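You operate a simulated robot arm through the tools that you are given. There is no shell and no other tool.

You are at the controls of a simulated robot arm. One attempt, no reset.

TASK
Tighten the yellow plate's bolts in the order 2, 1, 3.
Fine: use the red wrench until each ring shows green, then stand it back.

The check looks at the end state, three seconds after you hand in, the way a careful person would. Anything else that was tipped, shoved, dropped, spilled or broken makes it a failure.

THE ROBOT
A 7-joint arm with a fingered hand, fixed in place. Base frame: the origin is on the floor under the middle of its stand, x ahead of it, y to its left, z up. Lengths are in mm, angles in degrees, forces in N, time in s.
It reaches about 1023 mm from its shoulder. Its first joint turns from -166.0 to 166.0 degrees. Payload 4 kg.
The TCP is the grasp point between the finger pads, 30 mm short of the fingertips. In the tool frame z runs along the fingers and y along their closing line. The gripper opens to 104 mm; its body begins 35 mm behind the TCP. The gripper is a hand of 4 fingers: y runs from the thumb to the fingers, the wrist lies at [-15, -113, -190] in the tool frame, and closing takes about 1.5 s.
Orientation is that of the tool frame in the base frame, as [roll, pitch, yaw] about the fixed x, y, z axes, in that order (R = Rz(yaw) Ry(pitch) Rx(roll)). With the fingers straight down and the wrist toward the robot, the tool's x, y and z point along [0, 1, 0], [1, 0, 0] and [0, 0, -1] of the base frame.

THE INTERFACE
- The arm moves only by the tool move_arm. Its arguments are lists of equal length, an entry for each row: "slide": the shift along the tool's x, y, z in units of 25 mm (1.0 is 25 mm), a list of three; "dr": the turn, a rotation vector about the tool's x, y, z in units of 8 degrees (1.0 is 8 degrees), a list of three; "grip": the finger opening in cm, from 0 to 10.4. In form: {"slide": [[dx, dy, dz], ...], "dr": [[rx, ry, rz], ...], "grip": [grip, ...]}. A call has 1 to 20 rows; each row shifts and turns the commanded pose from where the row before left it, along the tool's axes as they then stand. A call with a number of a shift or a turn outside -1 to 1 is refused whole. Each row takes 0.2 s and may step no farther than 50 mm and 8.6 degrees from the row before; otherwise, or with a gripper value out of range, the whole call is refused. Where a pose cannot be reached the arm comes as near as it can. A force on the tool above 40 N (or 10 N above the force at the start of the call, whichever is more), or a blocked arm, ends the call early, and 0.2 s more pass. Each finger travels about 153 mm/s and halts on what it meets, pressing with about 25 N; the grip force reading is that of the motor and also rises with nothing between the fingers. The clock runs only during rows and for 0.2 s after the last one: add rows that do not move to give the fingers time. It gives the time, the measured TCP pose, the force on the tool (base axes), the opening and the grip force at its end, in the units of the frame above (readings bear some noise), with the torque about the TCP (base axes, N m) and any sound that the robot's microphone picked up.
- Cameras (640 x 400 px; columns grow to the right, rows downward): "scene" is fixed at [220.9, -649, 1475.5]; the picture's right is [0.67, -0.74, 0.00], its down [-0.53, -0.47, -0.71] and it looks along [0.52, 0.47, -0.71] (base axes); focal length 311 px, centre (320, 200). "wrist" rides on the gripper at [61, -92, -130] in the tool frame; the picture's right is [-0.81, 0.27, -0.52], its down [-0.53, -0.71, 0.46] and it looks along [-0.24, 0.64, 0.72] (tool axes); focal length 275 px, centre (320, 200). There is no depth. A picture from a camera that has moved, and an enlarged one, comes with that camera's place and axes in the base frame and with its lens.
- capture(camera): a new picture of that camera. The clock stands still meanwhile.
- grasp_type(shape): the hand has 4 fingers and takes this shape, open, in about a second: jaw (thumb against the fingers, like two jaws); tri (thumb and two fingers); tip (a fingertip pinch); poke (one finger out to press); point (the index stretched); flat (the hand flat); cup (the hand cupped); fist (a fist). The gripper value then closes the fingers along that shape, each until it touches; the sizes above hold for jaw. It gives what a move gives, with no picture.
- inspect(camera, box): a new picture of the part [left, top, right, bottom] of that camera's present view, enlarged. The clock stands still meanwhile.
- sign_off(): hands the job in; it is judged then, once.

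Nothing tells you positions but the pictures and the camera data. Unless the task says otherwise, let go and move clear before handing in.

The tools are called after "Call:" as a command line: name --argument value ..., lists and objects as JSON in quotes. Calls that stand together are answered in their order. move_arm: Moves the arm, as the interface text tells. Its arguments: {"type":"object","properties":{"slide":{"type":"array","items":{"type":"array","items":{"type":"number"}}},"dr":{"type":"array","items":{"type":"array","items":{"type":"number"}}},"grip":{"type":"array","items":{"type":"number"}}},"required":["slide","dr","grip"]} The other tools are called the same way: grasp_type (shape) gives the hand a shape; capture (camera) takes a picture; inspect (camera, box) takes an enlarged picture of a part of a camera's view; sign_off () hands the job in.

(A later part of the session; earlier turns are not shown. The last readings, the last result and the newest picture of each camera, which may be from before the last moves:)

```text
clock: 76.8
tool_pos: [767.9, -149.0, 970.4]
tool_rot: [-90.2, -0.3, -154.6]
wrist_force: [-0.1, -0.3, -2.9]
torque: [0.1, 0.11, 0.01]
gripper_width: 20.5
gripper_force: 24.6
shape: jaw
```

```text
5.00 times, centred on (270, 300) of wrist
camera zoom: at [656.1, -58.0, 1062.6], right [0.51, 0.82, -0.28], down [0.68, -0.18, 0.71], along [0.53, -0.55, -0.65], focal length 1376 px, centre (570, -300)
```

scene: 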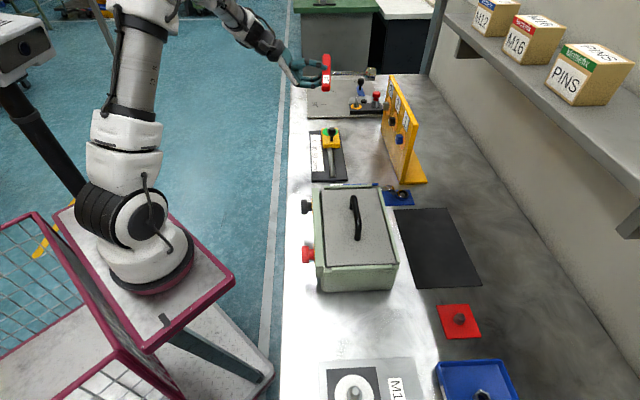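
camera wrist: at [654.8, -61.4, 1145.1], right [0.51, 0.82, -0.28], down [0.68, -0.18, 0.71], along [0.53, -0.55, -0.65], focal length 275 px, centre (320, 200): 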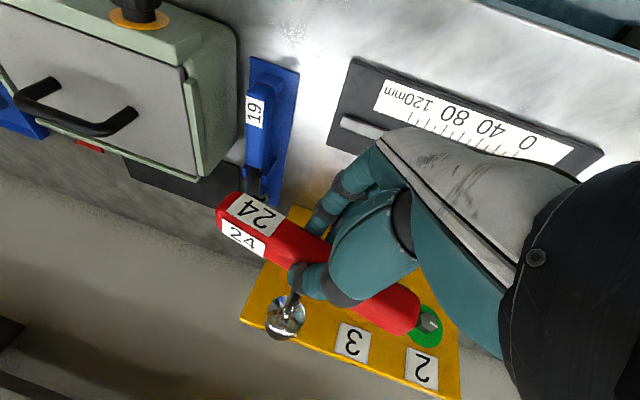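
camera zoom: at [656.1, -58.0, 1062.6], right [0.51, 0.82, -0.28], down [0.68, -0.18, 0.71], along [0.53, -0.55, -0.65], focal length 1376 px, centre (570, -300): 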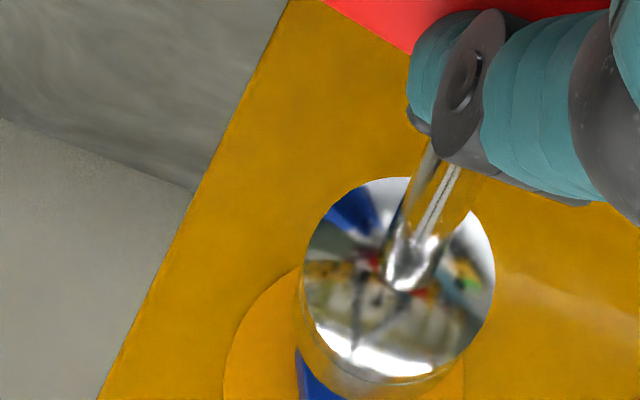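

Call:
inspect --camera "wrist" --box '[215, 275, 325, 365]'

```text
4.44 times, centred on (270, 320) of wrist
camera zoom: at [656.1, -58.0, 1062.6], right [0.51, 0.82, -0.28], down [0.68, -0.18, 0.71], along [0.53, -0.55, -0.65], focal length 1224 px, centre (542, -333)
```

zoom: 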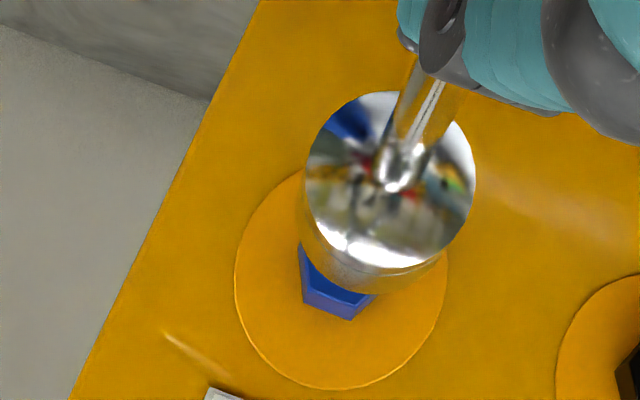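

Aligned to about 1 mm. Advancing along the shaft direction, about 38 mm, to just in front of bolt 1.

Call:
move_arm --slide '[[0.04, 0, 0], [-0.0815, -0.0017, 0.2396], [-0.0815, -0.0017, 0.2396], [-0.0815, -0.0017, 0.2396], [-0.0815, -0.0017, 0.2396], [-0.0815, -0.0017, 0.2396], [-0.0815, -0.0017, 0.2396], [0, 0, 0]]' --dr '[[0, 0, 0], [0, 0, 0], [0, 0, 0], [0, 0, 0], [0, 0, 0], [0, 0, 0], [0, 0, 0], [0, 0, 0]]' --grip '[1.0, 1.0, 1.0, 1.0, 1.0, 1.0, 1.0, 1.0]'

Call:
inspect --camera "scene" --box '[325, 105, 415, 165]'

Call:
inspect --camera "wrist" --box '[215, 275, 325, 365]'

```text
clock: 78.7
tool_pos: [792.5, -177.9, 971.4]
tool_rot: [-90.2, -0.3, -154.6]
wrist_force: [-0.1, -0.1, -3.0]
torque: [0.11, 0.1, 0.01]
gripper_width: 20.4
gripper_force: 24.6
shape: jaw
```

```text
6.67 times, centred on (370, 135) of scene
camera zoom: at [220.9, -649.0, 1475.5], right [0.67, -0.74, 0.0], down [-0.53, -0.47, -0.71], along [0.52, 0.47, -0.71], focal length 2072 px, centre (-13, 633)
```

zoom: 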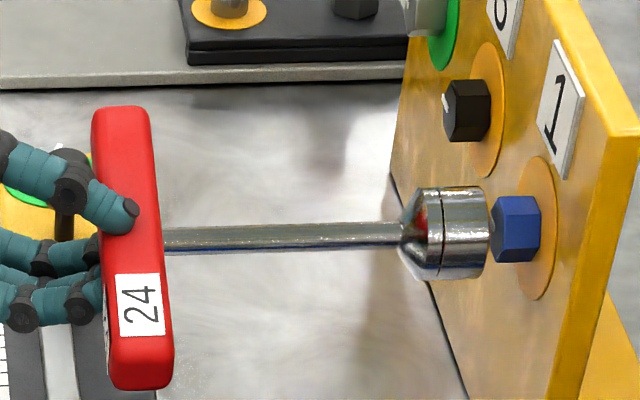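

```text
4.44 times, centred on (270, 320) of wrist
camera zoom: at [682.3, -86.2, 1062.1], right [0.51, 0.82, -0.28], down [0.68, -0.18, 0.71], along [0.53, -0.55, -0.65], focal length 1224 px, centre (542, -333)
```

zoom: 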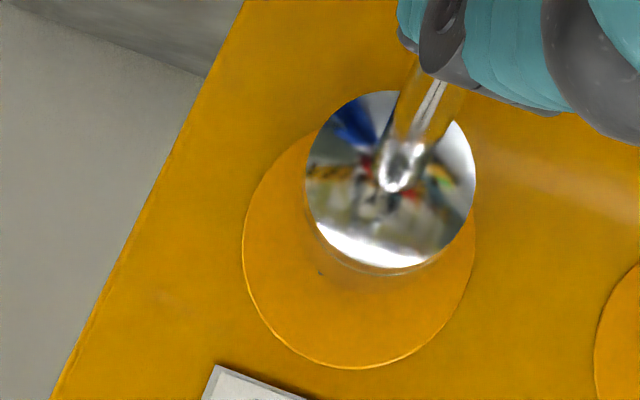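

Call:
move_arm --slide '[[0, -0.03, 0], [-0.0386, -0.0008, 0.1136], [-0.0386, -0.0008, 0.1136], [-0.0386, -0.0008, 0.1136], [-0.0386, -0.0008, 0.1136], [0, 0, 0]]' --dr '[[0, 0, 0], [0, 0, 0], [0, 0, 0], [0, 0, 0], [0, 0, 0], [0, 0, 0]]' --grip '[1.0, 1.0, 1.0, 1.0, 1.0, 1.0]'

Call:
inspect --camera "scene" --box '[325, 105, 415, 165]'

```text
clock: 80.0
tool_pos: [800.1, -188.5, 972.5]
tool_rot: [-90.2, -0.3, -154.7]
wrist_force: [-0.3, -0.3, -2.3]
torque: [0.1, 0.09, -0.04]
gripper_width: 20.8
gripper_force: 24.6
shape: jaw
```

```text
6.67 times, centred on (370, 135) of scene
camera zoom: at [220.9, -649.0, 1475.5], right [0.67, -0.74, 0.0], down [-0.53, -0.47, -0.71], along [0.52, 0.47, -0.71], focal length 2072 px, centre (-13, 633)
```

zoom: 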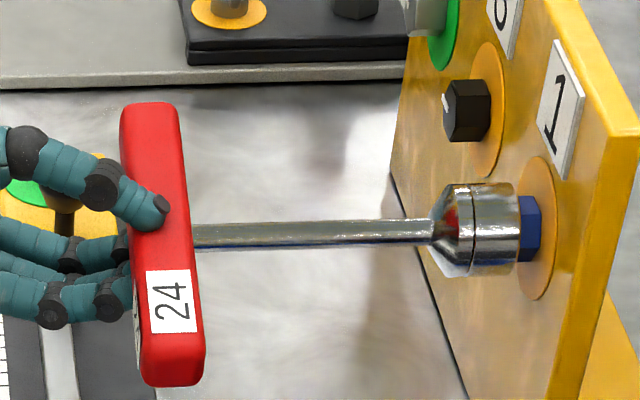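

Call:
move_arm --slide '[[-0.026, -0.0005, 0.076], [-0.026, -0.0005, 0.076], [0, 0, 0]]' --dr '[[0, 0, 0], [0, 0, 0], [0, 0, 0]]' --grip '[1.0, 1.0, 1.0]'

Call:
inspect --camera "scene" --box '[325, 105, 415, 165]'

Call:
inspect --camera "wrist" --box '[180, 150, 420, 350]'

```text
clock: 80.8
tool_pos: [804.1, -190.9, 972.1]
tool_rot: [-90.3, -0.3, -154.7]
wrist_force: [-18.1, 0.6, 8.4]
torque: [-0.2, 0.07, -0.34]
gripper_width: 20.7
gripper_force: 24.7
shape: jaw
```

```text
6.67 times, centred on (370, 135) of scene
camera zoom: at [220.9, -649.0, 1475.5], right [0.67, -0.74, 0.0], down [-0.53, -0.47, -0.71], along [0.52, 0.47, -0.71], focal length 2072 px, centre (-13, 633)
```

zoom: 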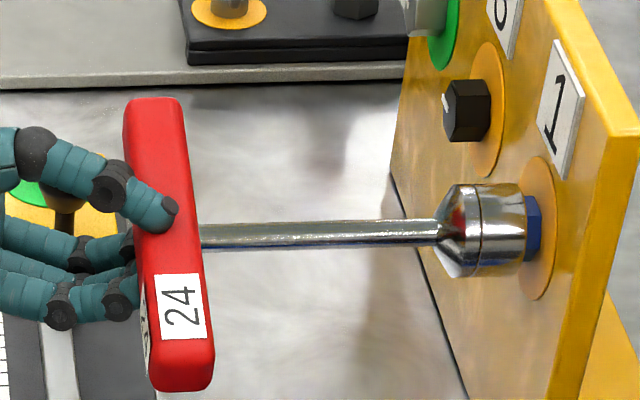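

```text
2.00 times, centred on (300, 250) of wrist
camera zoom: at [692.8, -98.7, 1063.9], right [0.51, 0.81, -0.28], down [0.68, -0.19, 0.71], along [0.53, -0.55, -0.65], focal length 551 px, centre (360, 100)
```

zoom: 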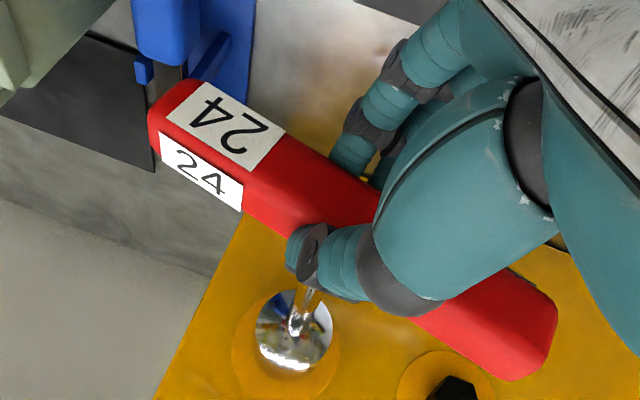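

Bolt 1 is engaged (light contact). Now I'll straighten my hand relative to the wrench, rotating about the handle while the bolt holds the socket in place.

Call:
move_arm --slide '[[0.013, 0, -0.038], [0.113, 0, 0.021], [0.113, 0, 0.021], [0.113, 0, 0.021], [0, 0, 0]]' --dr '[[0, 0, 0], [0, -0.783, 0], [0, -0.783, 0], [0, -0.783, 0], [0, 0, 0]]' --grip '[1.0, 1.0, 1.0, 1.0, 1.0]'

Call:
inspect --camera "scene" --box '[325, 105, 415, 165]'

Call:
inspect --camera "wrist" --box '[180, 150, 420, 350]'

```text
clock: 82.0
tool_pos: [797.9, -194.5, 971.9]
tool_rot: [-90.4, -0.1, -135.8]
wrist_force: [-17.9, 10.4, 11.4]
torque: [-0.34, -0.24, -0.43]
gripper_width: 22.6
gripper_force: 25.1
shape: jaw
```

```text
6.67 times, centred on (370, 135) of scene
camera zoom: at [220.9, -649.0, 1475.5], right [0.67, -0.74, 0.0], down [-0.53, -0.47, -0.71], along [0.52, 0.47, -0.71], focal length 2072 px, centre (-13, 633)
```

zoom: 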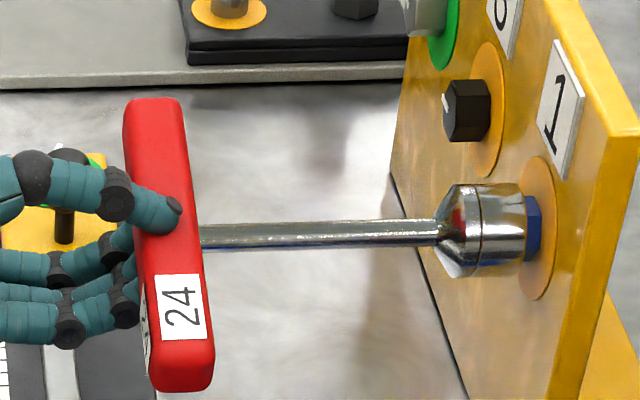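

```text
2.00 times, centred on (300, 250) of wrist
camera zoom: at [662.3, -144.1, 1063.6], right [0.22, 0.94, -0.27], down [0.7, 0.04, 0.71], along [0.68, -0.35, -0.65], focal length 551 px, centre (360, 100)
```

zoom: 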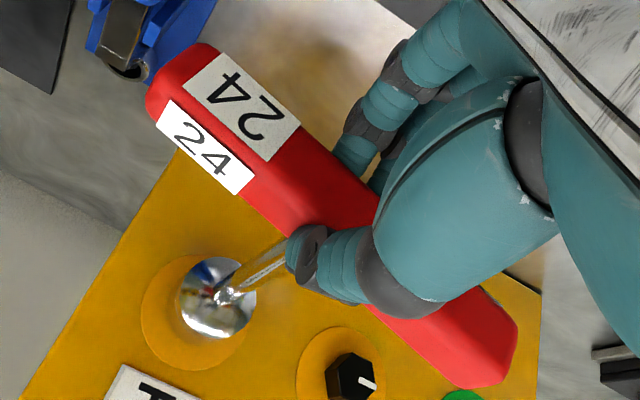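

The hand is straight on the wrench again. I'll ease the side load and begin turning bolt 1 clockwise.

Call:
move_arm --slide '[[0, -0.07, -0.06], [-0.026, 0.001, 0], [-0.026, 0.001, 0], [-0.026, 0.001, 0], [-0.026, 0.001, 0], [0, 0, 0]]' --dr '[[0, 0, 0], [0, 0, 0.9375], [0, 0, 0.9375], [0, 0, 0.9375], [0, 0, 0.9375], [0, 0, 0]]' --grip '[1.0, 1.0, 1.0, 1.0, 1.0, 1.0]'

Call:
inspect --camera "scene" --box '[325, 105, 415, 165]'

Call:
inspect --camera "wrist" --box '[180, 150, 420, 350]'

```text
clock: 83.5
tool_pos: [797.5, -193.8, 973.4]
tool_rot: [-90.6, 29.8, -136.4]
wrist_force: [-21.9, -16.4, -9.9]
torque: [-0.24, 0.51, -0.71]
gripper_width: 21.8
gripper_force: 24.9
shape: jaw
```

```text
6.67 times, centred on (370, 135) of scene
camera zoom: at [220.9, -649.0, 1475.5], right [0.67, -0.74, 0.0], down [-0.53, -0.47, -0.71], along [0.52, 0.47, -0.71], focal length 2072 px, centre (-13, 633)
```

zoom: 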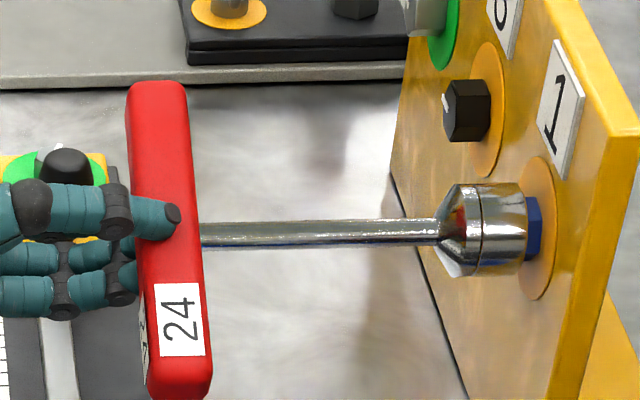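

```text
2.00 times, centred on (300, 250) of wrist
camera zoom: at [635.0, -168.4, 1022.8], right [0.25, 0.95, 0.17], down [0.4, -0.26, 0.88], along [0.88, -0.15, -0.44], focal length 551 px, centre (360, 100)
```

zoom: 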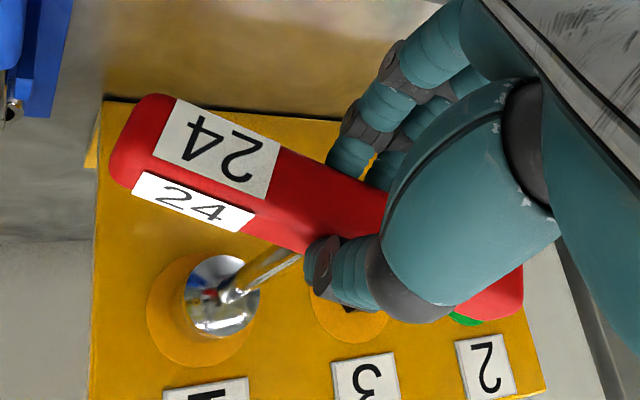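

Call:
move_arm --slide '[[0.08, -0.045, 0], [-0.026, 0.001, 0], [-0.026, 0.001, 0], [0, 0, 0]]' --dr '[[0, 0, 0], [0, 0, 0.9375], [0, 0, 0.9375], [0, 0, 0]]' --grip '[1.0, 1.0, 1.0, 1.0]'

Call:
inspect --camera "scene" --box '[325, 105, 415, 165]'

Call:
inspect --camera "wrist" --box '[180, 150, 420, 350]'

```text
clock: 84.5
tool_pos: [797.1, -193.2, 973.3]
tool_rot: [-90.8, 44.9, -136.5]
wrist_force: [-15.7, -22.1, -19.3]
torque: [-0.17, 0.85, -0.73]
gripper_width: 20.8
gripper_force: 25.3
shape: jaw
```

```text
6.67 times, centred on (370, 135) of scene
camera zoom: at [220.9, -649.0, 1475.5], right [0.67, -0.74, 0.0], down [-0.53, -0.47, -0.71], along [0.52, 0.47, -0.71], focal length 2072 px, centre (-13, 633)
```

zoom: 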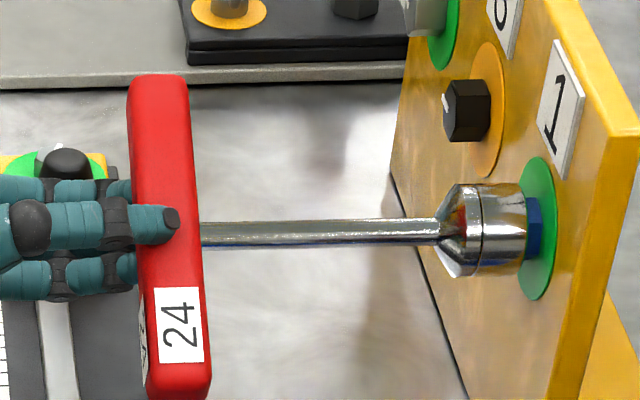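

```text
2.00 times, centred on (300, 250) of wrist
camera zoom: at [627.6, -174.7, 995.1], right [0.2, 0.9, 0.38], down [0.23, -0.42, 0.88], along [0.95, -0.08, -0.29], focal length 551 px, centre (360, 100)
```

zoom: 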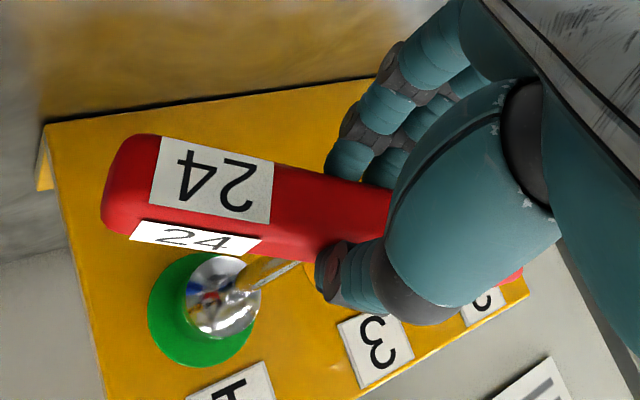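

Bolt 1 is green too. I'll unwind to unload, relieve the side force, and check before withdrawing.

Call:
move_arm --slide '[[0.026, -0.004, 0], [0.1, -0.02, 0], [0.026, -0.004, 0], [0, 0, 0]]' --dr '[[0, 0, -0.9375], [0, 0, 0], [0, 0, -0.5], [0, 0, 0]]' --grip '[1.0, 1.0, 1.0, 1.0]'

Call:
inspect --camera "scene" --box '[315, 95, 415, 165]'

Call:
inspect --camera "wrist" --box '[150, 130, 430, 370]'

```text
clock: 85.5
tool_pos: [795.6, -191.7, 975.5]
tool_rot: [-90.3, 33.2, -135.6]
wrist_force: [-0.5, 0.6, -2.8]
torque: [0.11, 0.13, -0.12]
gripper_width: 20.7
gripper_force: 25.0
shape: jaw
```

```text
5.71 times, centred on (365, 130) of scene
camera zoom: at [220.9, -649.0, 1475.5], right [0.67, -0.74, 0.0], down [-0.53, -0.47, -0.71], along [0.52, 0.47, -0.71], focal length 1776 px, centre (63, 600)
```

zoom: 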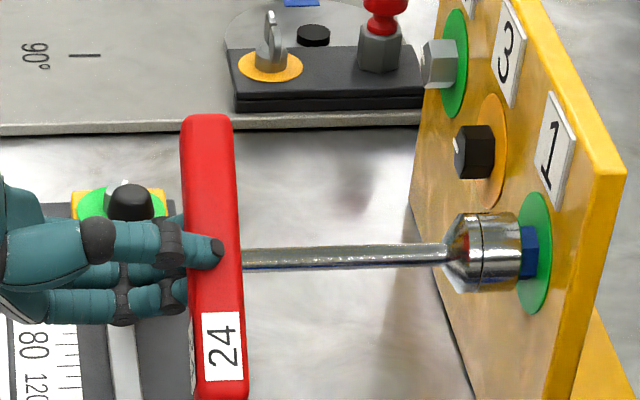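

```text
1.67 times, centred on (290, 250) of wrist
camera zoom: at [631.4, -169.9, 1016.8], right [0.23, 0.95, 0.22], down [0.36, -0.29, 0.89], along [0.9, -0.12, -0.41], focal length 459 px, centre (370, 117)
```

zoom: 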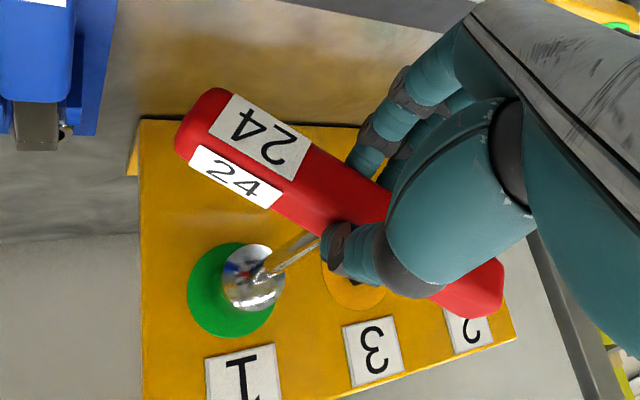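

All loads are gone and bolt 1 stays green. Withdrawing straight out now.

Call:
move_arm --slide '[[0, 0, -0.2], [0, 0, -0.2], [0, 0, -0.25], [0, 0, -0.3], [0, 0, -0.3], [0, 0, -0.3], [0, 0, -0.3], [0, 0, 0]]' --dr '[[0, 0, 0], [0, 0, 0], [0, 0, 0], [0, 0, 0], [0, 0, 0], [0, 0, 0], [0, 0, 0], [0, 0, 0]]' --grip '[1.0, 1.0, 1.0, 1.0, 1.0, 1.0, 1.0, 1.0]'

Call:
inspect --camera "scene" --box '[280, 70, 420, 180]'

Call:
inspect --camera "wrist" --box '[150, 130, 430, 370]'

```text
clock: 87.2
tool_pos: [763.9, -162.5, 973.8]
tool_rot: [-90.5, 33.2, -136.1]
wrist_force: [-0.9, 0.3, -3.1]
torque: [0.1, 0.12, -0.04]
gripper_width: 21.3
gripper_force: 25.5
shape: jaw
```

```text
3.64 times, centred on (350, 125) of scene
camera zoom: at [220.9, -649.0, 1475.5], right [0.67, -0.74, 0.0], down [-0.53, -0.47, -0.71], along [0.52, 0.47, -0.71], focal length 1130 px, centre (211, 473)
```

zoom: 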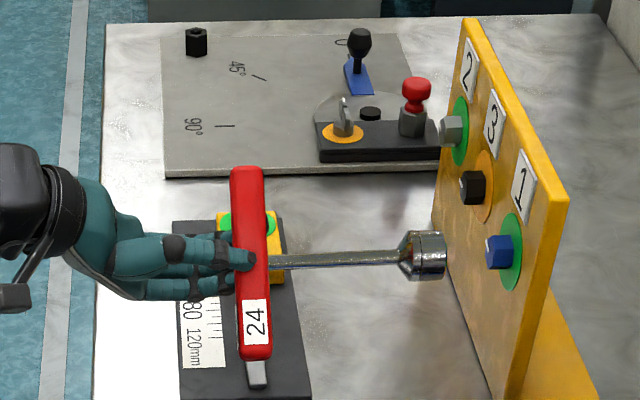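

```text
1.67 times, centred on (290, 250) of wrist
camera zoom: at [599.3, -139.5, 1016.3], right [0.24, 0.95, 0.22], down [0.36, -0.29, 0.89], along [0.9, -0.13, -0.41], focal length 459 px, centre (370, 117)
```

zoom: 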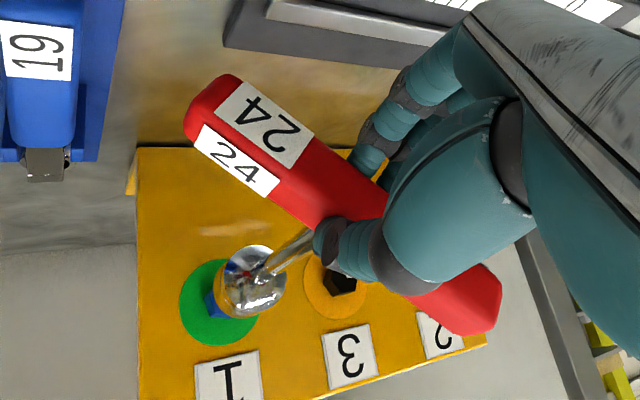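

Bolts 2 and 1 are green and the wrench is held straight. For bolt 3 I'll retreat a little more, turn the hand back toward wrist-up, and re-measure before shifting left.

Call:
move_arm --slide '[[0, 0, -0.4], [0, 0, -0.4], [0, 0, 0], [0, 0, 0], [0, 0, 0], [0, 0, 0]]' --dr '[[0, 0, 0], [0, 0, 0], [0, 0, -0.9], [0, 0, -0.9], [0, 0, -0.9], [0, 0, 0]]' --grip '[1.0, 1.0, 1.0, 1.0, 1.0, 1.0]'

Call:
inspect --camera "scene" --box '[315, 110, 405, 170]'

Call:
inspect --camera "wrist" --box '[200, 220, 320, 320]'

Call:
capture --camera "wrist"

```text
clock: 88.7
tool_pos: [749.6, -147.0, 974.1]
tool_rot: [-90.4, 11.5, -135.9]
wrist_force: [-0.3, 0.3, -3.0]
torque: [0.1, 0.11, 0.04]
gripper_width: 21.1
gripper_force: 24.7
shape: jaw
```

```text
6.67 times, centred on (360, 140) of scene
camera zoom: at [220.9, -649.0, 1475.5], right [0.67, -0.74, 0.0], down [-0.53, -0.47, -0.71], along [0.52, 0.47, -0.71], focal length 2072 px, centre (53, 600)
```

zoom: 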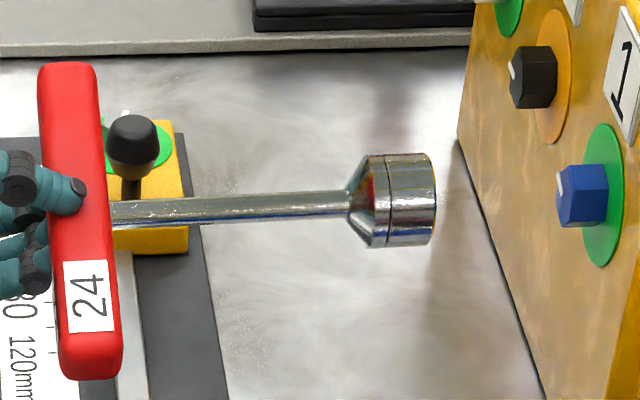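

```text
4.00 times, centred on (260, 270) of wrist
camera zoom: at [602.5, -108.5, 1050.0], right [0.25, 0.96, -0.1], down [0.59, -0.07, 0.8], along [0.77, -0.26, -0.59], focal length 1101 px, centre (560, -80)
```

zoom: 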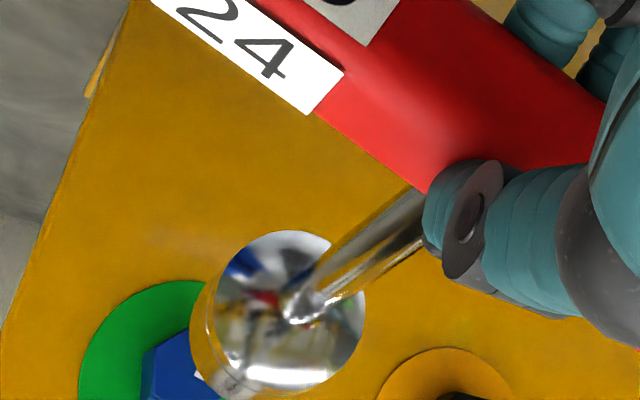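

```text
taken
camera wrist: at [602.5, -108.5, 1050.0], right [0.25, 0.96, -0.1], down [0.59, -0.07, 0.8], along [0.77, -0.26, -0.59], focal length 275 px, centre (320, 200)
```

wrist: 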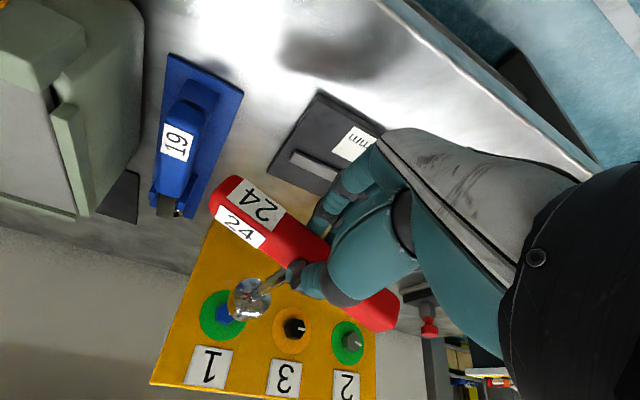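

The shaft leans only about 3° now. I'll correct that and shift left along the plate to bolt 3, staying well in front of it.

Call:
move_arm --slide '[[0, 0, 0], [-0.67, 0.178, 0], [-0.67, 0.178, 0], [-0.67, 0.178, 0], [-0.67, 0.178, 0], [-0.67, 0.178, 0], [-0.67, 0.178, 0], [0, 0, 0]]' --dr '[[0.19, 0.377, 0], [0, 0, 0], [0, 0, 0], [0, 0, 0], [0, 0, 0], [0, 0, 0], [0, 0, 0], [0, 0, 0]]' --grip '[1.0, 1.0, 1.0, 1.0, 1.0, 1.0, 1.0, 1.0]'

Call:
inspect --camera "scene" --box '[320, 85, 410, 145]'

Call:
inspect --camera "wrist" --box '[180, 230, 300, 330]'

Call:
capture --camera "wrist"

```text
clock: 90.5
tool_pos: [829.2, -77.4, 967.0]
tool_rot: [-89.5, 11.7, -138.9]
wrist_force: [-0.2, -0.5, -3.0]
torque: [0.08, 0.11, -0.01]
gripper_width: 21.0
gripper_force: 24.9
shape: jaw
```

```text
6.67 times, centred on (365, 115) of scene
camera zoom: at [220.9, -649.0, 1475.5], right [0.67, -0.74, 0.0], down [-0.53, -0.47, -0.71], along [0.52, 0.47, -0.71], focal length 2072 px, centre (20, 767)
```

zoom: 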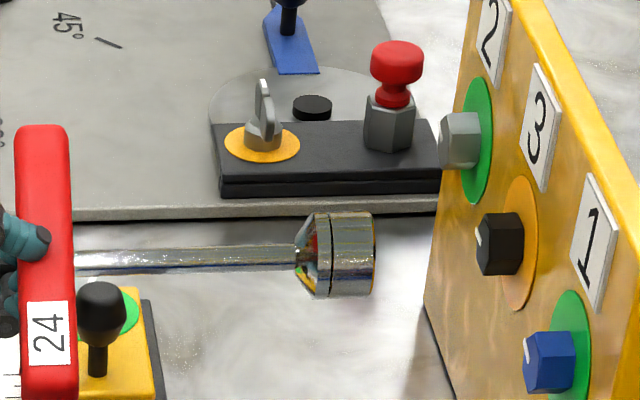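

```text
4.00 times, centred on (240, 280) of wrist
camera zoom: at [682.6, -29.9, 1041.4], right [0.3, 0.95, -0.11], down [0.58, -0.09, 0.81], along [0.76, -0.31, -0.58], focal length 1101 px, centre (640, -120)
```

zoom: 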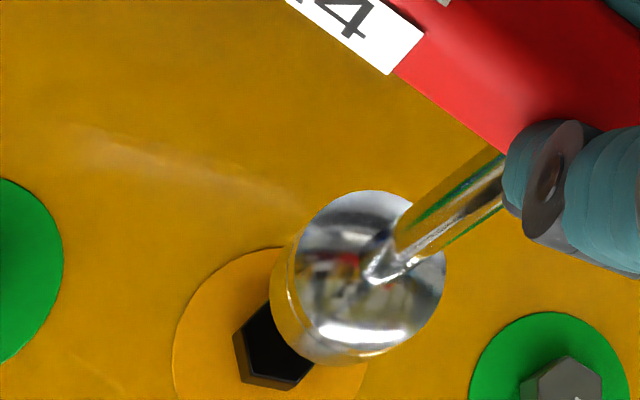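

```text
taken
camera wrist: at [682.6, -29.9, 1041.4], right [0.3, 0.95, -0.11], down [0.58, -0.09, 0.81], along [0.76, -0.31, -0.58], focal length 275 px, centre (320, 200)
```

wrist: 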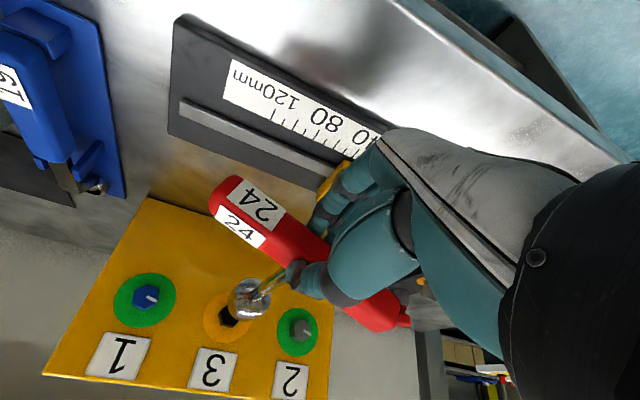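

Call:
inspect --camera "wrist" --box '[200, 270, 280, 340]'

Call:
inspect --camera "scene" --box '[360, 100, 405, 140]'

```text
5.71 times, centred on (240, 305) of wrist
camera zoom: at [682.6, -29.9, 1041.4], right [0.3, 0.95, -0.11], down [0.58, -0.09, 0.81], along [0.76, -0.31, -0.58], focal length 1573 px, centre (777, -400)
```

zoom: 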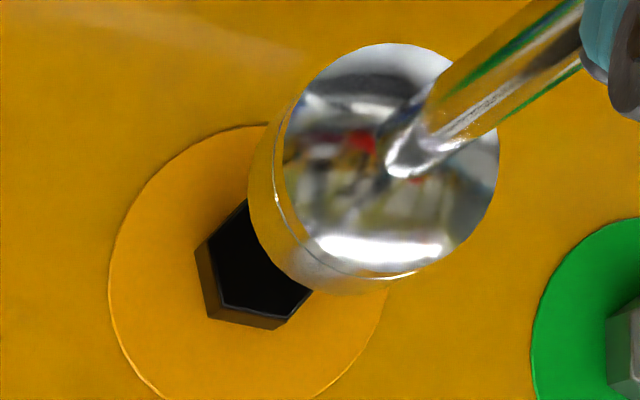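

```text
10.00 times, centred on (382, 120) of scene
camera zoom: at [220.9, -649.0, 1475.5], right [0.67, -0.74, 0.0], down [-0.53, -0.47, -0.71], along [0.52, 0.47, -0.71], focal length 3108 px, centre (-305, 1000)
```

zoom: 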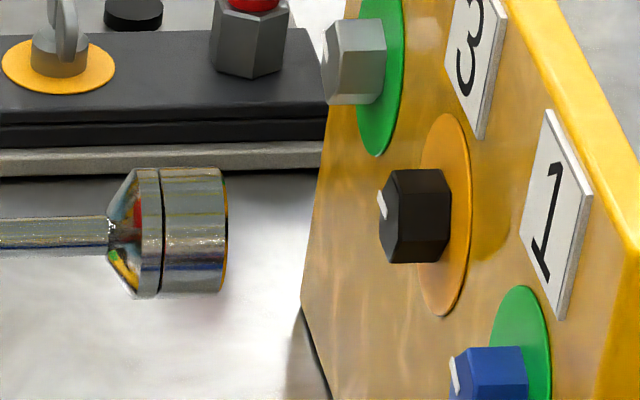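

Call:
inspect --camera "wrist" --box '[216, 300, 256, 332]'

```text
12.50 times, centred on (236, 316) of wrist
camera zoom: at [682.6, -29.9, 1041.4], right [0.3, 0.95, -0.11], down [0.58, -0.09, 0.81], along [0.76, -0.31, -0.58], focal length 3441 px, centre (1370, -1250)
```

zoom: 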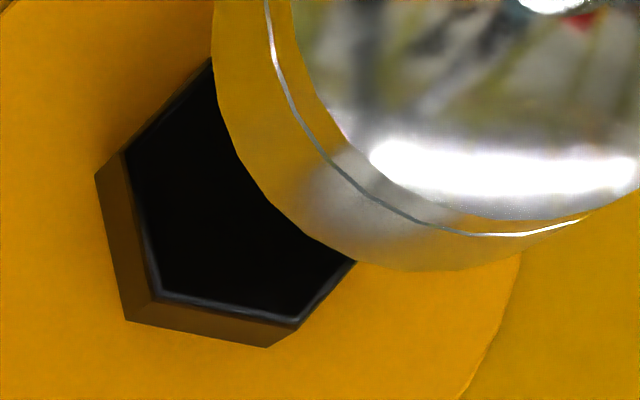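

Offset is about 5 mm upward. I'll correct it and advance toward bolt 3 in stages, watching the clearance to the slide-stage knob.

Call:
move_arm --slide '[[0, -0.19, 0], [-0.0138, 0.0051, 0.2626], [-0.0138, 0.0051, 0.2626], [-0.0138, 0.0051, 0.2626], [-0.0138, 0.0051, 0.2626], [0, 0, 0]]' --dr '[[0, 0, 0], [0, 0, 0], [0, 0, 0], [0, 0, 0], [0, 0, 0], [0, 0, 0]]' --grip '[1.0, 1.0, 1.0, 1.0, 1.0, 1.0]'

Call:
inspect --camera "scene" --box '[310, 85, 410, 155]'

Call:
inspect --camera "wrist" --box '[200, 270, 280, 340]'

Call:
capture --camera "wrist"

```text
clock: 91.8
tool_pos: [846.2, -99.4, 971.3]
tool_rot: [-89.5, 11.7, -138.9]
wrist_force: [0.3, -0.2, -3.3]
torque: [0.11, 0.11, 0.02]
gripper_width: 21.1
gripper_force: 25.6
shape: jaw
```

```text
5.71 times, centred on (360, 120) of scene
camera zoom: at [220.9, -649.0, 1475.5], right [0.67, -0.74, 0.0], down [-0.53, -0.47, -0.71], along [0.52, 0.47, -0.71], focal length 1776 px, centre (91, 657)
```

zoom: 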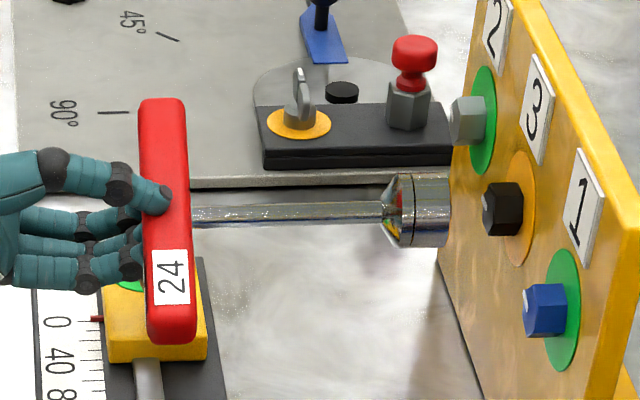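

```text
5.71 times, centred on (240, 305) of wrist
camera zoom: at [700.8, -51.6, 1047.3], right [0.3, 0.95, -0.11], down [0.58, -0.09, 0.81], along [0.76, -0.31, -0.58], focal length 1573 px, centre (777, -400)
```

zoom: 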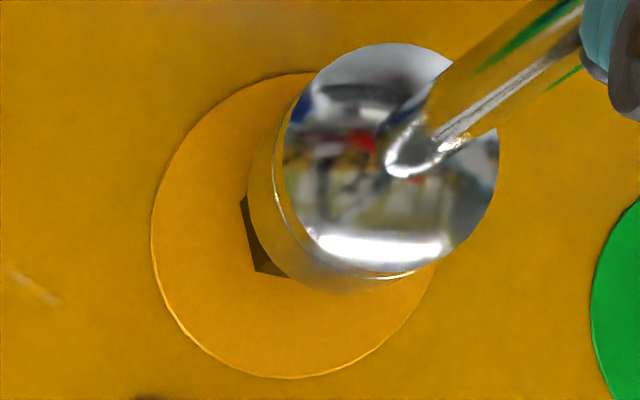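

```text
taken
camera wrist: at [700.8, -51.6, 1047.3], right [0.3, 0.95, -0.11], down [0.58, -0.09, 0.81], along [0.76, -0.31, -0.58], focal length 275 px, centre (320, 200)
```

wrist: 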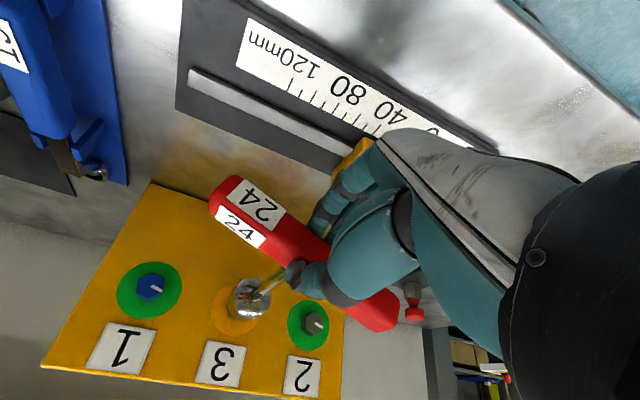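

Call:
move_arm --slide '[[-0.0126, 0.0047, 0.24], [-0.0126, 0.0047, 0.24], [-0.0126, 0.0047, 0.24], [0, 0, 0]]' --dr '[[0, 0, 0], [0, 0, 0], [0, 0, 0], [0, 0, 0]]' --grip '[1.0, 1.0, 1.0, 1.0]'

Call:
inspect --camera "scene" --box '[310, 85, 410, 155]'

Call:
inspect --camera "wrist" --box '[200, 270, 280, 340]'

```text
clock: 92.8
tool_pos: [859.5, -112.5, 972.4]
tool_rot: [-89.5, 11.7, -139.1]
wrist_force: [0.4, 1.5, -2.2]
torque: [0.14, 0.09, 0.0]
gripper_width: 21.2
gripper_force: 25.0
shape: jaw
```

```text
5.71 times, centred on (360, 120) of scene
camera zoom: at [220.9, -649.0, 1475.5], right [0.67, -0.74, 0.0], down [-0.53, -0.47, -0.71], along [0.52, 0.47, -0.71], focal length 1776 px, centre (91, 657)
```

zoom: 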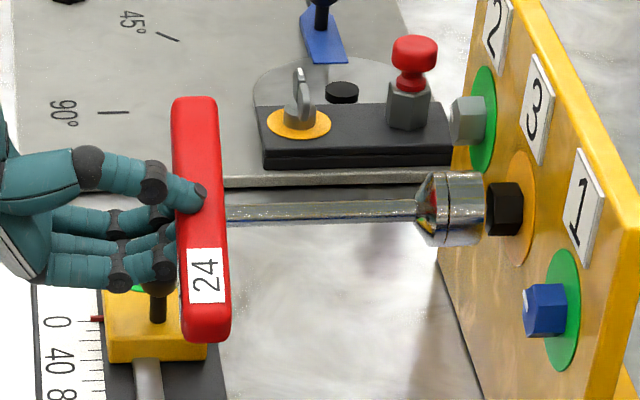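

```text
5.71 times, centred on (240, 305) of wrist
camera zoom: at [713.1, -64.5, 1047.9], right [0.3, 0.95, -0.11], down [0.58, -0.09, 0.81], along [0.76, -0.31, -0.58], focal length 1573 px, centre (777, -400)
```

zoom: 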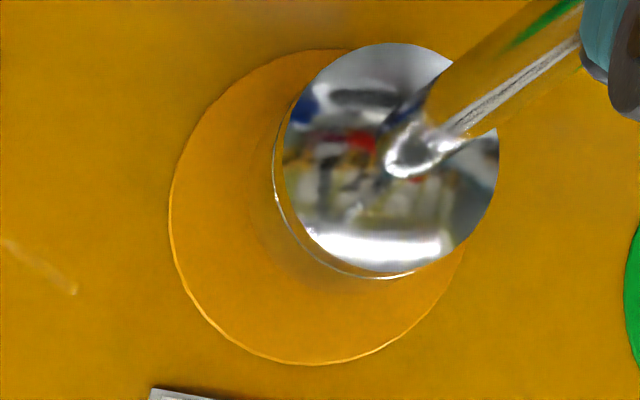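

Call:
move_arm --slide '[[-0.0063, 0.0023, 0.12], [-0.0063, 0.0023, 0.12], [-0.0063, 0.0023, 0.12], [-0.0042, 0.0016, 0.08], [0, 0, 0]]' --dr '[[0, 0, 0], [0, 0, 0], [0, 0, 0], [0, 0, 0], [0, 0, 0]]' --grip '[1.0, 1.0, 1.0, 1.0, 1.0]'

Call:
inspect --camera "scene" --box '[310, 85, 410, 155]'

Call:
inspect --camera "wrist" --box '[180, 150, 420, 350]'

```text
clock: 94.0
tool_pos: [866.6, -120.3, 971.7]
tool_rot: [-89.5, 11.7, -139.0]
wrist_force: [0.6, 0.1, -3.0]
torque: [0.11, 0.1, -0.04]
gripper_width: 21.1
gripper_force: 24.7
shape: jaw
```

```text
5.71 times, centred on (360, 120) of scene
camera zoom: at [220.9, -649.0, 1475.5], right [0.67, -0.74, 0.0], down [-0.53, -0.47, -0.71], along [0.52, 0.47, -0.71], focal length 1776 px, centre (91, 657)
```

zoom: 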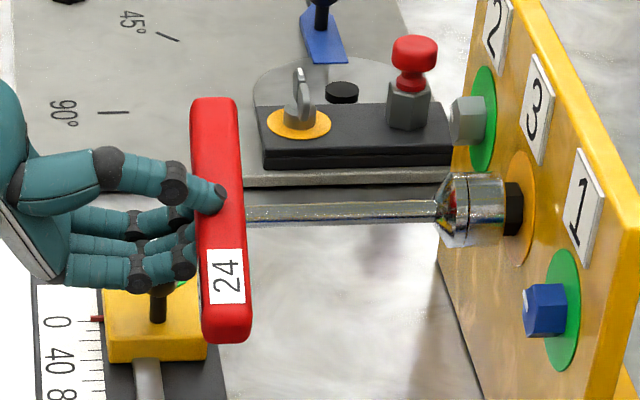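

```text
2.00 times, centred on (300, 250) of wrist
camera zoom: at [720.3, -72.1, 1047.3], right [0.3, 0.95, -0.11], down [0.58, -0.09, 0.81], along [0.76, -0.31, -0.58], focal length 551 px, centre (360, 100)
```

zoom: 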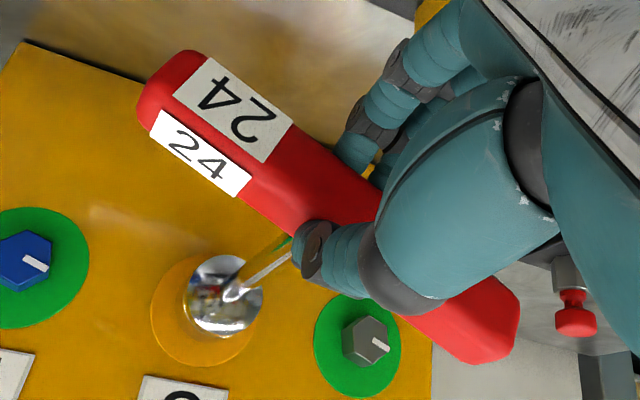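

Call:
move_arm --slide '[[-0.004, 0.0015, 0.08], [-0.003, 0.001, 0.05], [0, 0, 0]]' --dr '[[0, 0, 0], [0, 0, 0], [0, 0, 0]]' --grip '[1.0, 1.0, 1.0]'

```text
clock: 94.8
tool_pos: [867.1, -124.0, 973.1]
tool_rot: [-89.5, 11.6, -139.2]
wrist_force: [-15.8, -4.8, 6.7]
torque: [-0.2, 0.03, -0.35]
gripper_width: 21.0
gripper_force: 24.7
shape: jaw
```

Bolt 3 engaged with light contact. Relieving the small side load and starting the clockwise turn.

Call:
move_arm --slide '[[0.05, -0.05, -0.03], [-0.0174, -0.0232, 0], [-0.0174, -0.0232, 0], [-0.0174, -0.0232, 0], [0, 0, 0]]' --dr '[[0, 0, 0], [-0.049, 0.0183, 0.936], [-0.049, 0.0183, 0.936], [-0.049, 0.0183, 0.936], [0, 0, 0]]' --grip '[1.0, 1.0, 1.0, 1.0, 1.0]'

Call:
inspect --camera "scene" --box '[310, 85, 410, 155]'

Call:
inspect --camera "wrist" --box '[180, 150, 420, 350]'

```text
clock: 96.0
tool_pos: [867.2, -124.3, 974.1]
tool_rot: [-91.1, 34.1, -139.8]
wrist_force: [-21.8, -10.5, -8.8]
torque: [-0.14, 0.42, -0.51]
gripper_width: 21.2
gripper_force: 24.6
shape: jaw
```

```text
5.71 times, centred on (360, 120) of scene
camera zoom: at [220.9, -649.0, 1475.5], right [0.67, -0.74, 0.0], down [-0.53, -0.47, -0.71], along [0.52, 0.47, -0.71], focal length 1776 px, centre (91, 657)
```

zoom: 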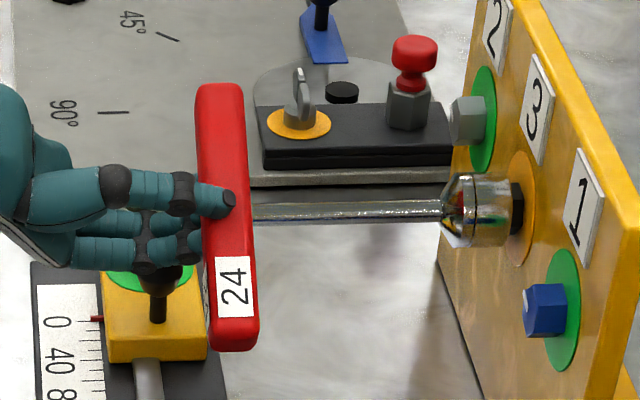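

```text
2.00 times, centred on (300, 250) of wrist
camera zoom: at [703.9, -92.4, 1016.8], right [0.29, 0.93, 0.24], down [0.34, -0.33, 0.88], along [0.9, -0.17, -0.41], focal length 551 px, centre (360, 100)
```

zoom: 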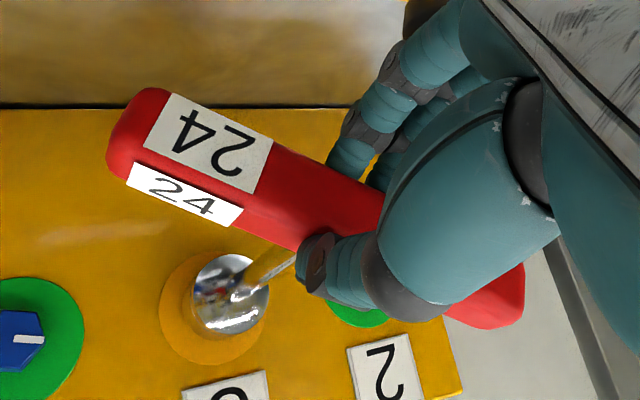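

Call:
move_arm --slide '[[0.05, -0.03, 0], [-0.0174, -0.0232, 0], [-0.0174, -0.0232, 0], [0, 0, 0]]' --dr '[[0, 0, 0], [-0.049, 0.0183, 0.936], [-0.049, 0.0183, 0.936], [0, 0, 0]]' --grip '[1.0, 1.0, 1.0, 1.0]'

Call:
inspect --camera "scene" --box '[310, 85, 410, 155]'

Call:
inspect --camera "wrist" --box '[180, 150, 420, 350]'

```text
clock: 97.0
tool_pos: [864.5, -125.6, 976.2]
tool_rot: [-92.6, 49.1, -140.8]
wrist_force: [-19.3, -13.7, -20.4]
torque: [-0.1, 0.78, -0.47]
gripper_width: 21.7
gripper_force: 24.9
shape: jaw
```

```text
5.71 times, centred on (360, 120) of scene
camera zoom: at [220.9, -649.0, 1475.5], right [0.67, -0.74, 0.0], down [-0.53, -0.47, -0.71], along [0.52, 0.47, -0.71], focal length 1776 px, centre (91, 657)
```

zoom: 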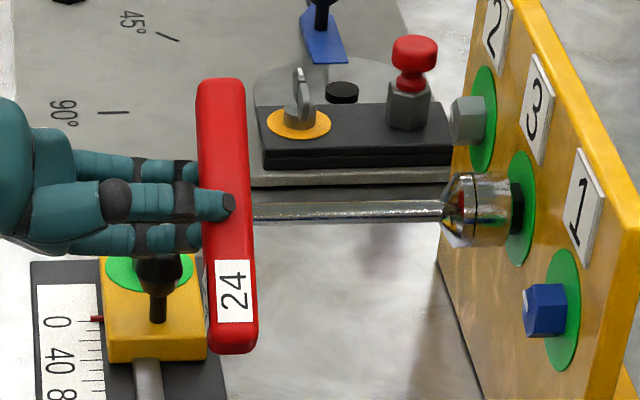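

```text
2.00 times, centred on (300, 250) of wrist
camera zoom: at [697.2, -98.5, 991.8], right [0.22, 0.87, 0.45], down [0.17, -0.49, 0.86], along [0.96, -0.12, -0.26], focal length 551 px, centre (360, 100)
```

zoom: 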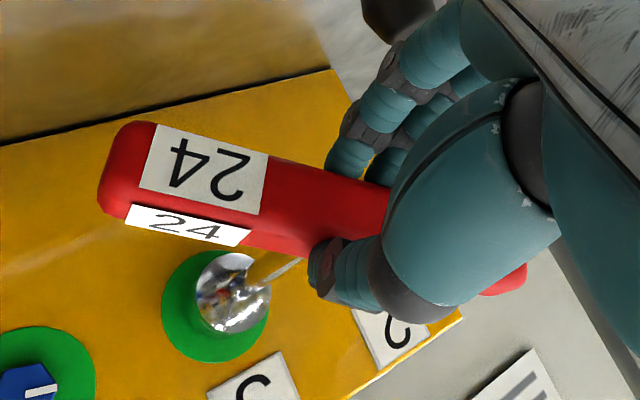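

All three rings are green, in the order 2, 1, 3. Now I'll unload bolt 3 gently as before.

Call:
move_arm --slide '[[0.02, 0.0207, 0], [0.1, -0.02, 0], [0.01, 0.011, 0], [0, 0, 0]]' --dr '[[0.049, -0.0183, -0.936], [0, 0, 0], [0.026, -0.01, -0.5], [0, 0, 0]]' --grip '[1.0, 1.0, 1.0, 1.0]'

Call:
inspect --camera "scene" --box '[310, 85, 410, 155]'

Call:
inspect --camera "wrist" --box '[150, 110, 430, 350]'

```text
clock: 98.0
tool_pos: [864.4, -124.4, 975.2]
tool_rot: [-91.0, 37.7, -139.6]
wrist_force: [1.1, -9.1, -5.4]
torque: [0.04, 0.25, -0.08]
gripper_width: 20.9
gripper_force: 25.0
shape: jaw
```

```text
5.71 times, centred on (360, 120) of scene
camera zoom: at [220.9, -649.0, 1475.5], right [0.67, -0.74, 0.0], down [-0.53, -0.47, -0.71], along [0.52, 0.47, -0.71], focal length 1776 px, centre (91, 657)
```

zoom: 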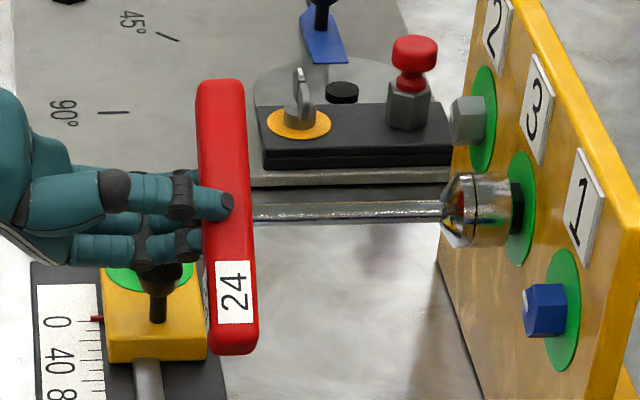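

```text
1.67 times, centred on (290, 230) of wrist
camera zoom: at [700.0, -95.1, 1011.4], right [0.27, 0.92, 0.29], down [0.3, -0.36, 0.88], along [0.92, -0.16, -0.37], focal length 459 px, centre (370, 150)
```

zoom: 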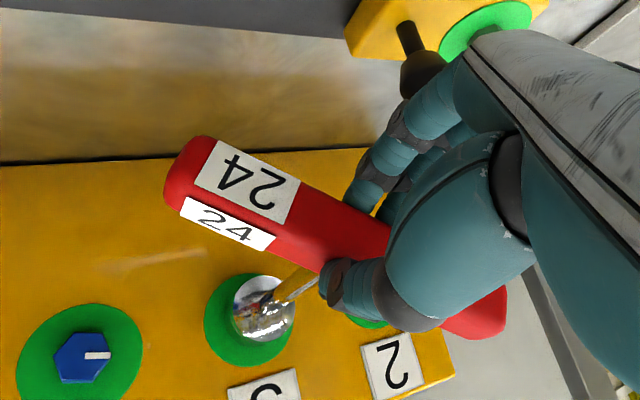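

Still green and nearly unloaded. Withdrawing straight out from bolt 3.

Call:
move_arm --slide '[[0.0078, -0.003, -0.15], [0.0104, -0.004, -0.2], [0.0104, -0.004, -0.2], [0.0156, -0.006, -0.3], [0.0156, -0.006, -0.3], [0.0156, -0.006, -0.3], [0.0156, -0.006, -0.3], [0.0156, -0.006, -0.3], [0, 0, 0]]' --dr '[[0, 0, 0], [0, 0, 0], [0, 0, 0], [0, 0, 0], [0, 0, 0], [0, 0, 0], [0, 0, 0], [0, 0, 0], [0, 0, 0]]' --grip '[1.0, 1.0, 1.0, 1.0, 1.0, 1.0, 1.0, 1.0, 1.0]'

Call:
inspect --camera "scene" --box '[280, 60, 440, 210]'

Call:
inspect --camera "wrist" --box '[150, 110, 430, 350]'

```text
clock: 100.0
tool_pos: [827.8, -88.4, 973.9]
tool_rot: [-91.2, 37.7, -139.7]
wrist_force: [0.7, -0.4, -2.6]
torque: [0.11, 0.07, 0.0]
gripper_width: 20.7
gripper_force: 25.3
shape: jaw
```

```text
2.67 times, centred on (360, 135) of scene
camera zoom: at [220.9, -649.0, 1475.5], right [0.67, -0.74, 0.0], down [-0.53, -0.47, -0.71], along [0.52, 0.47, -0.71], focal length 829 px, centre (213, 373)
```

zoom: 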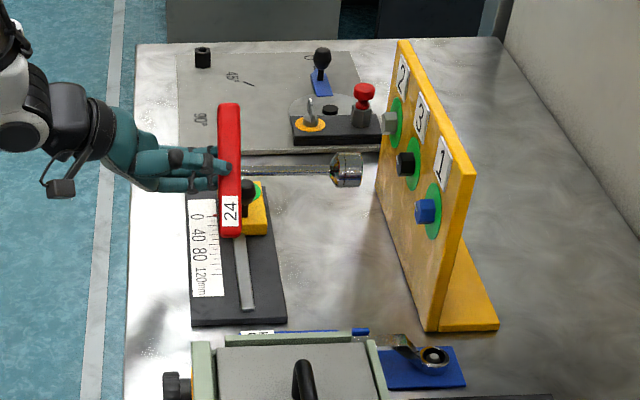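

```text
1.67 times, centred on (290, 230) of wrist
camera zoom: at [663.5, -57.2, 1010.7], right [0.27, 0.92, 0.29], down [0.3, -0.36, 0.88], along [0.91, -0.16, -0.37], focal length 459 px, centre (370, 150)
```

zoom: 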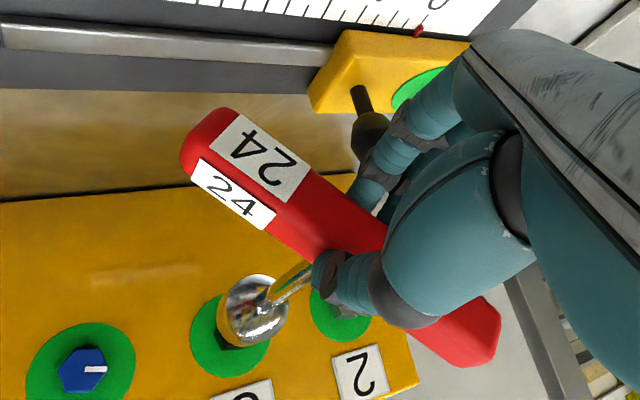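

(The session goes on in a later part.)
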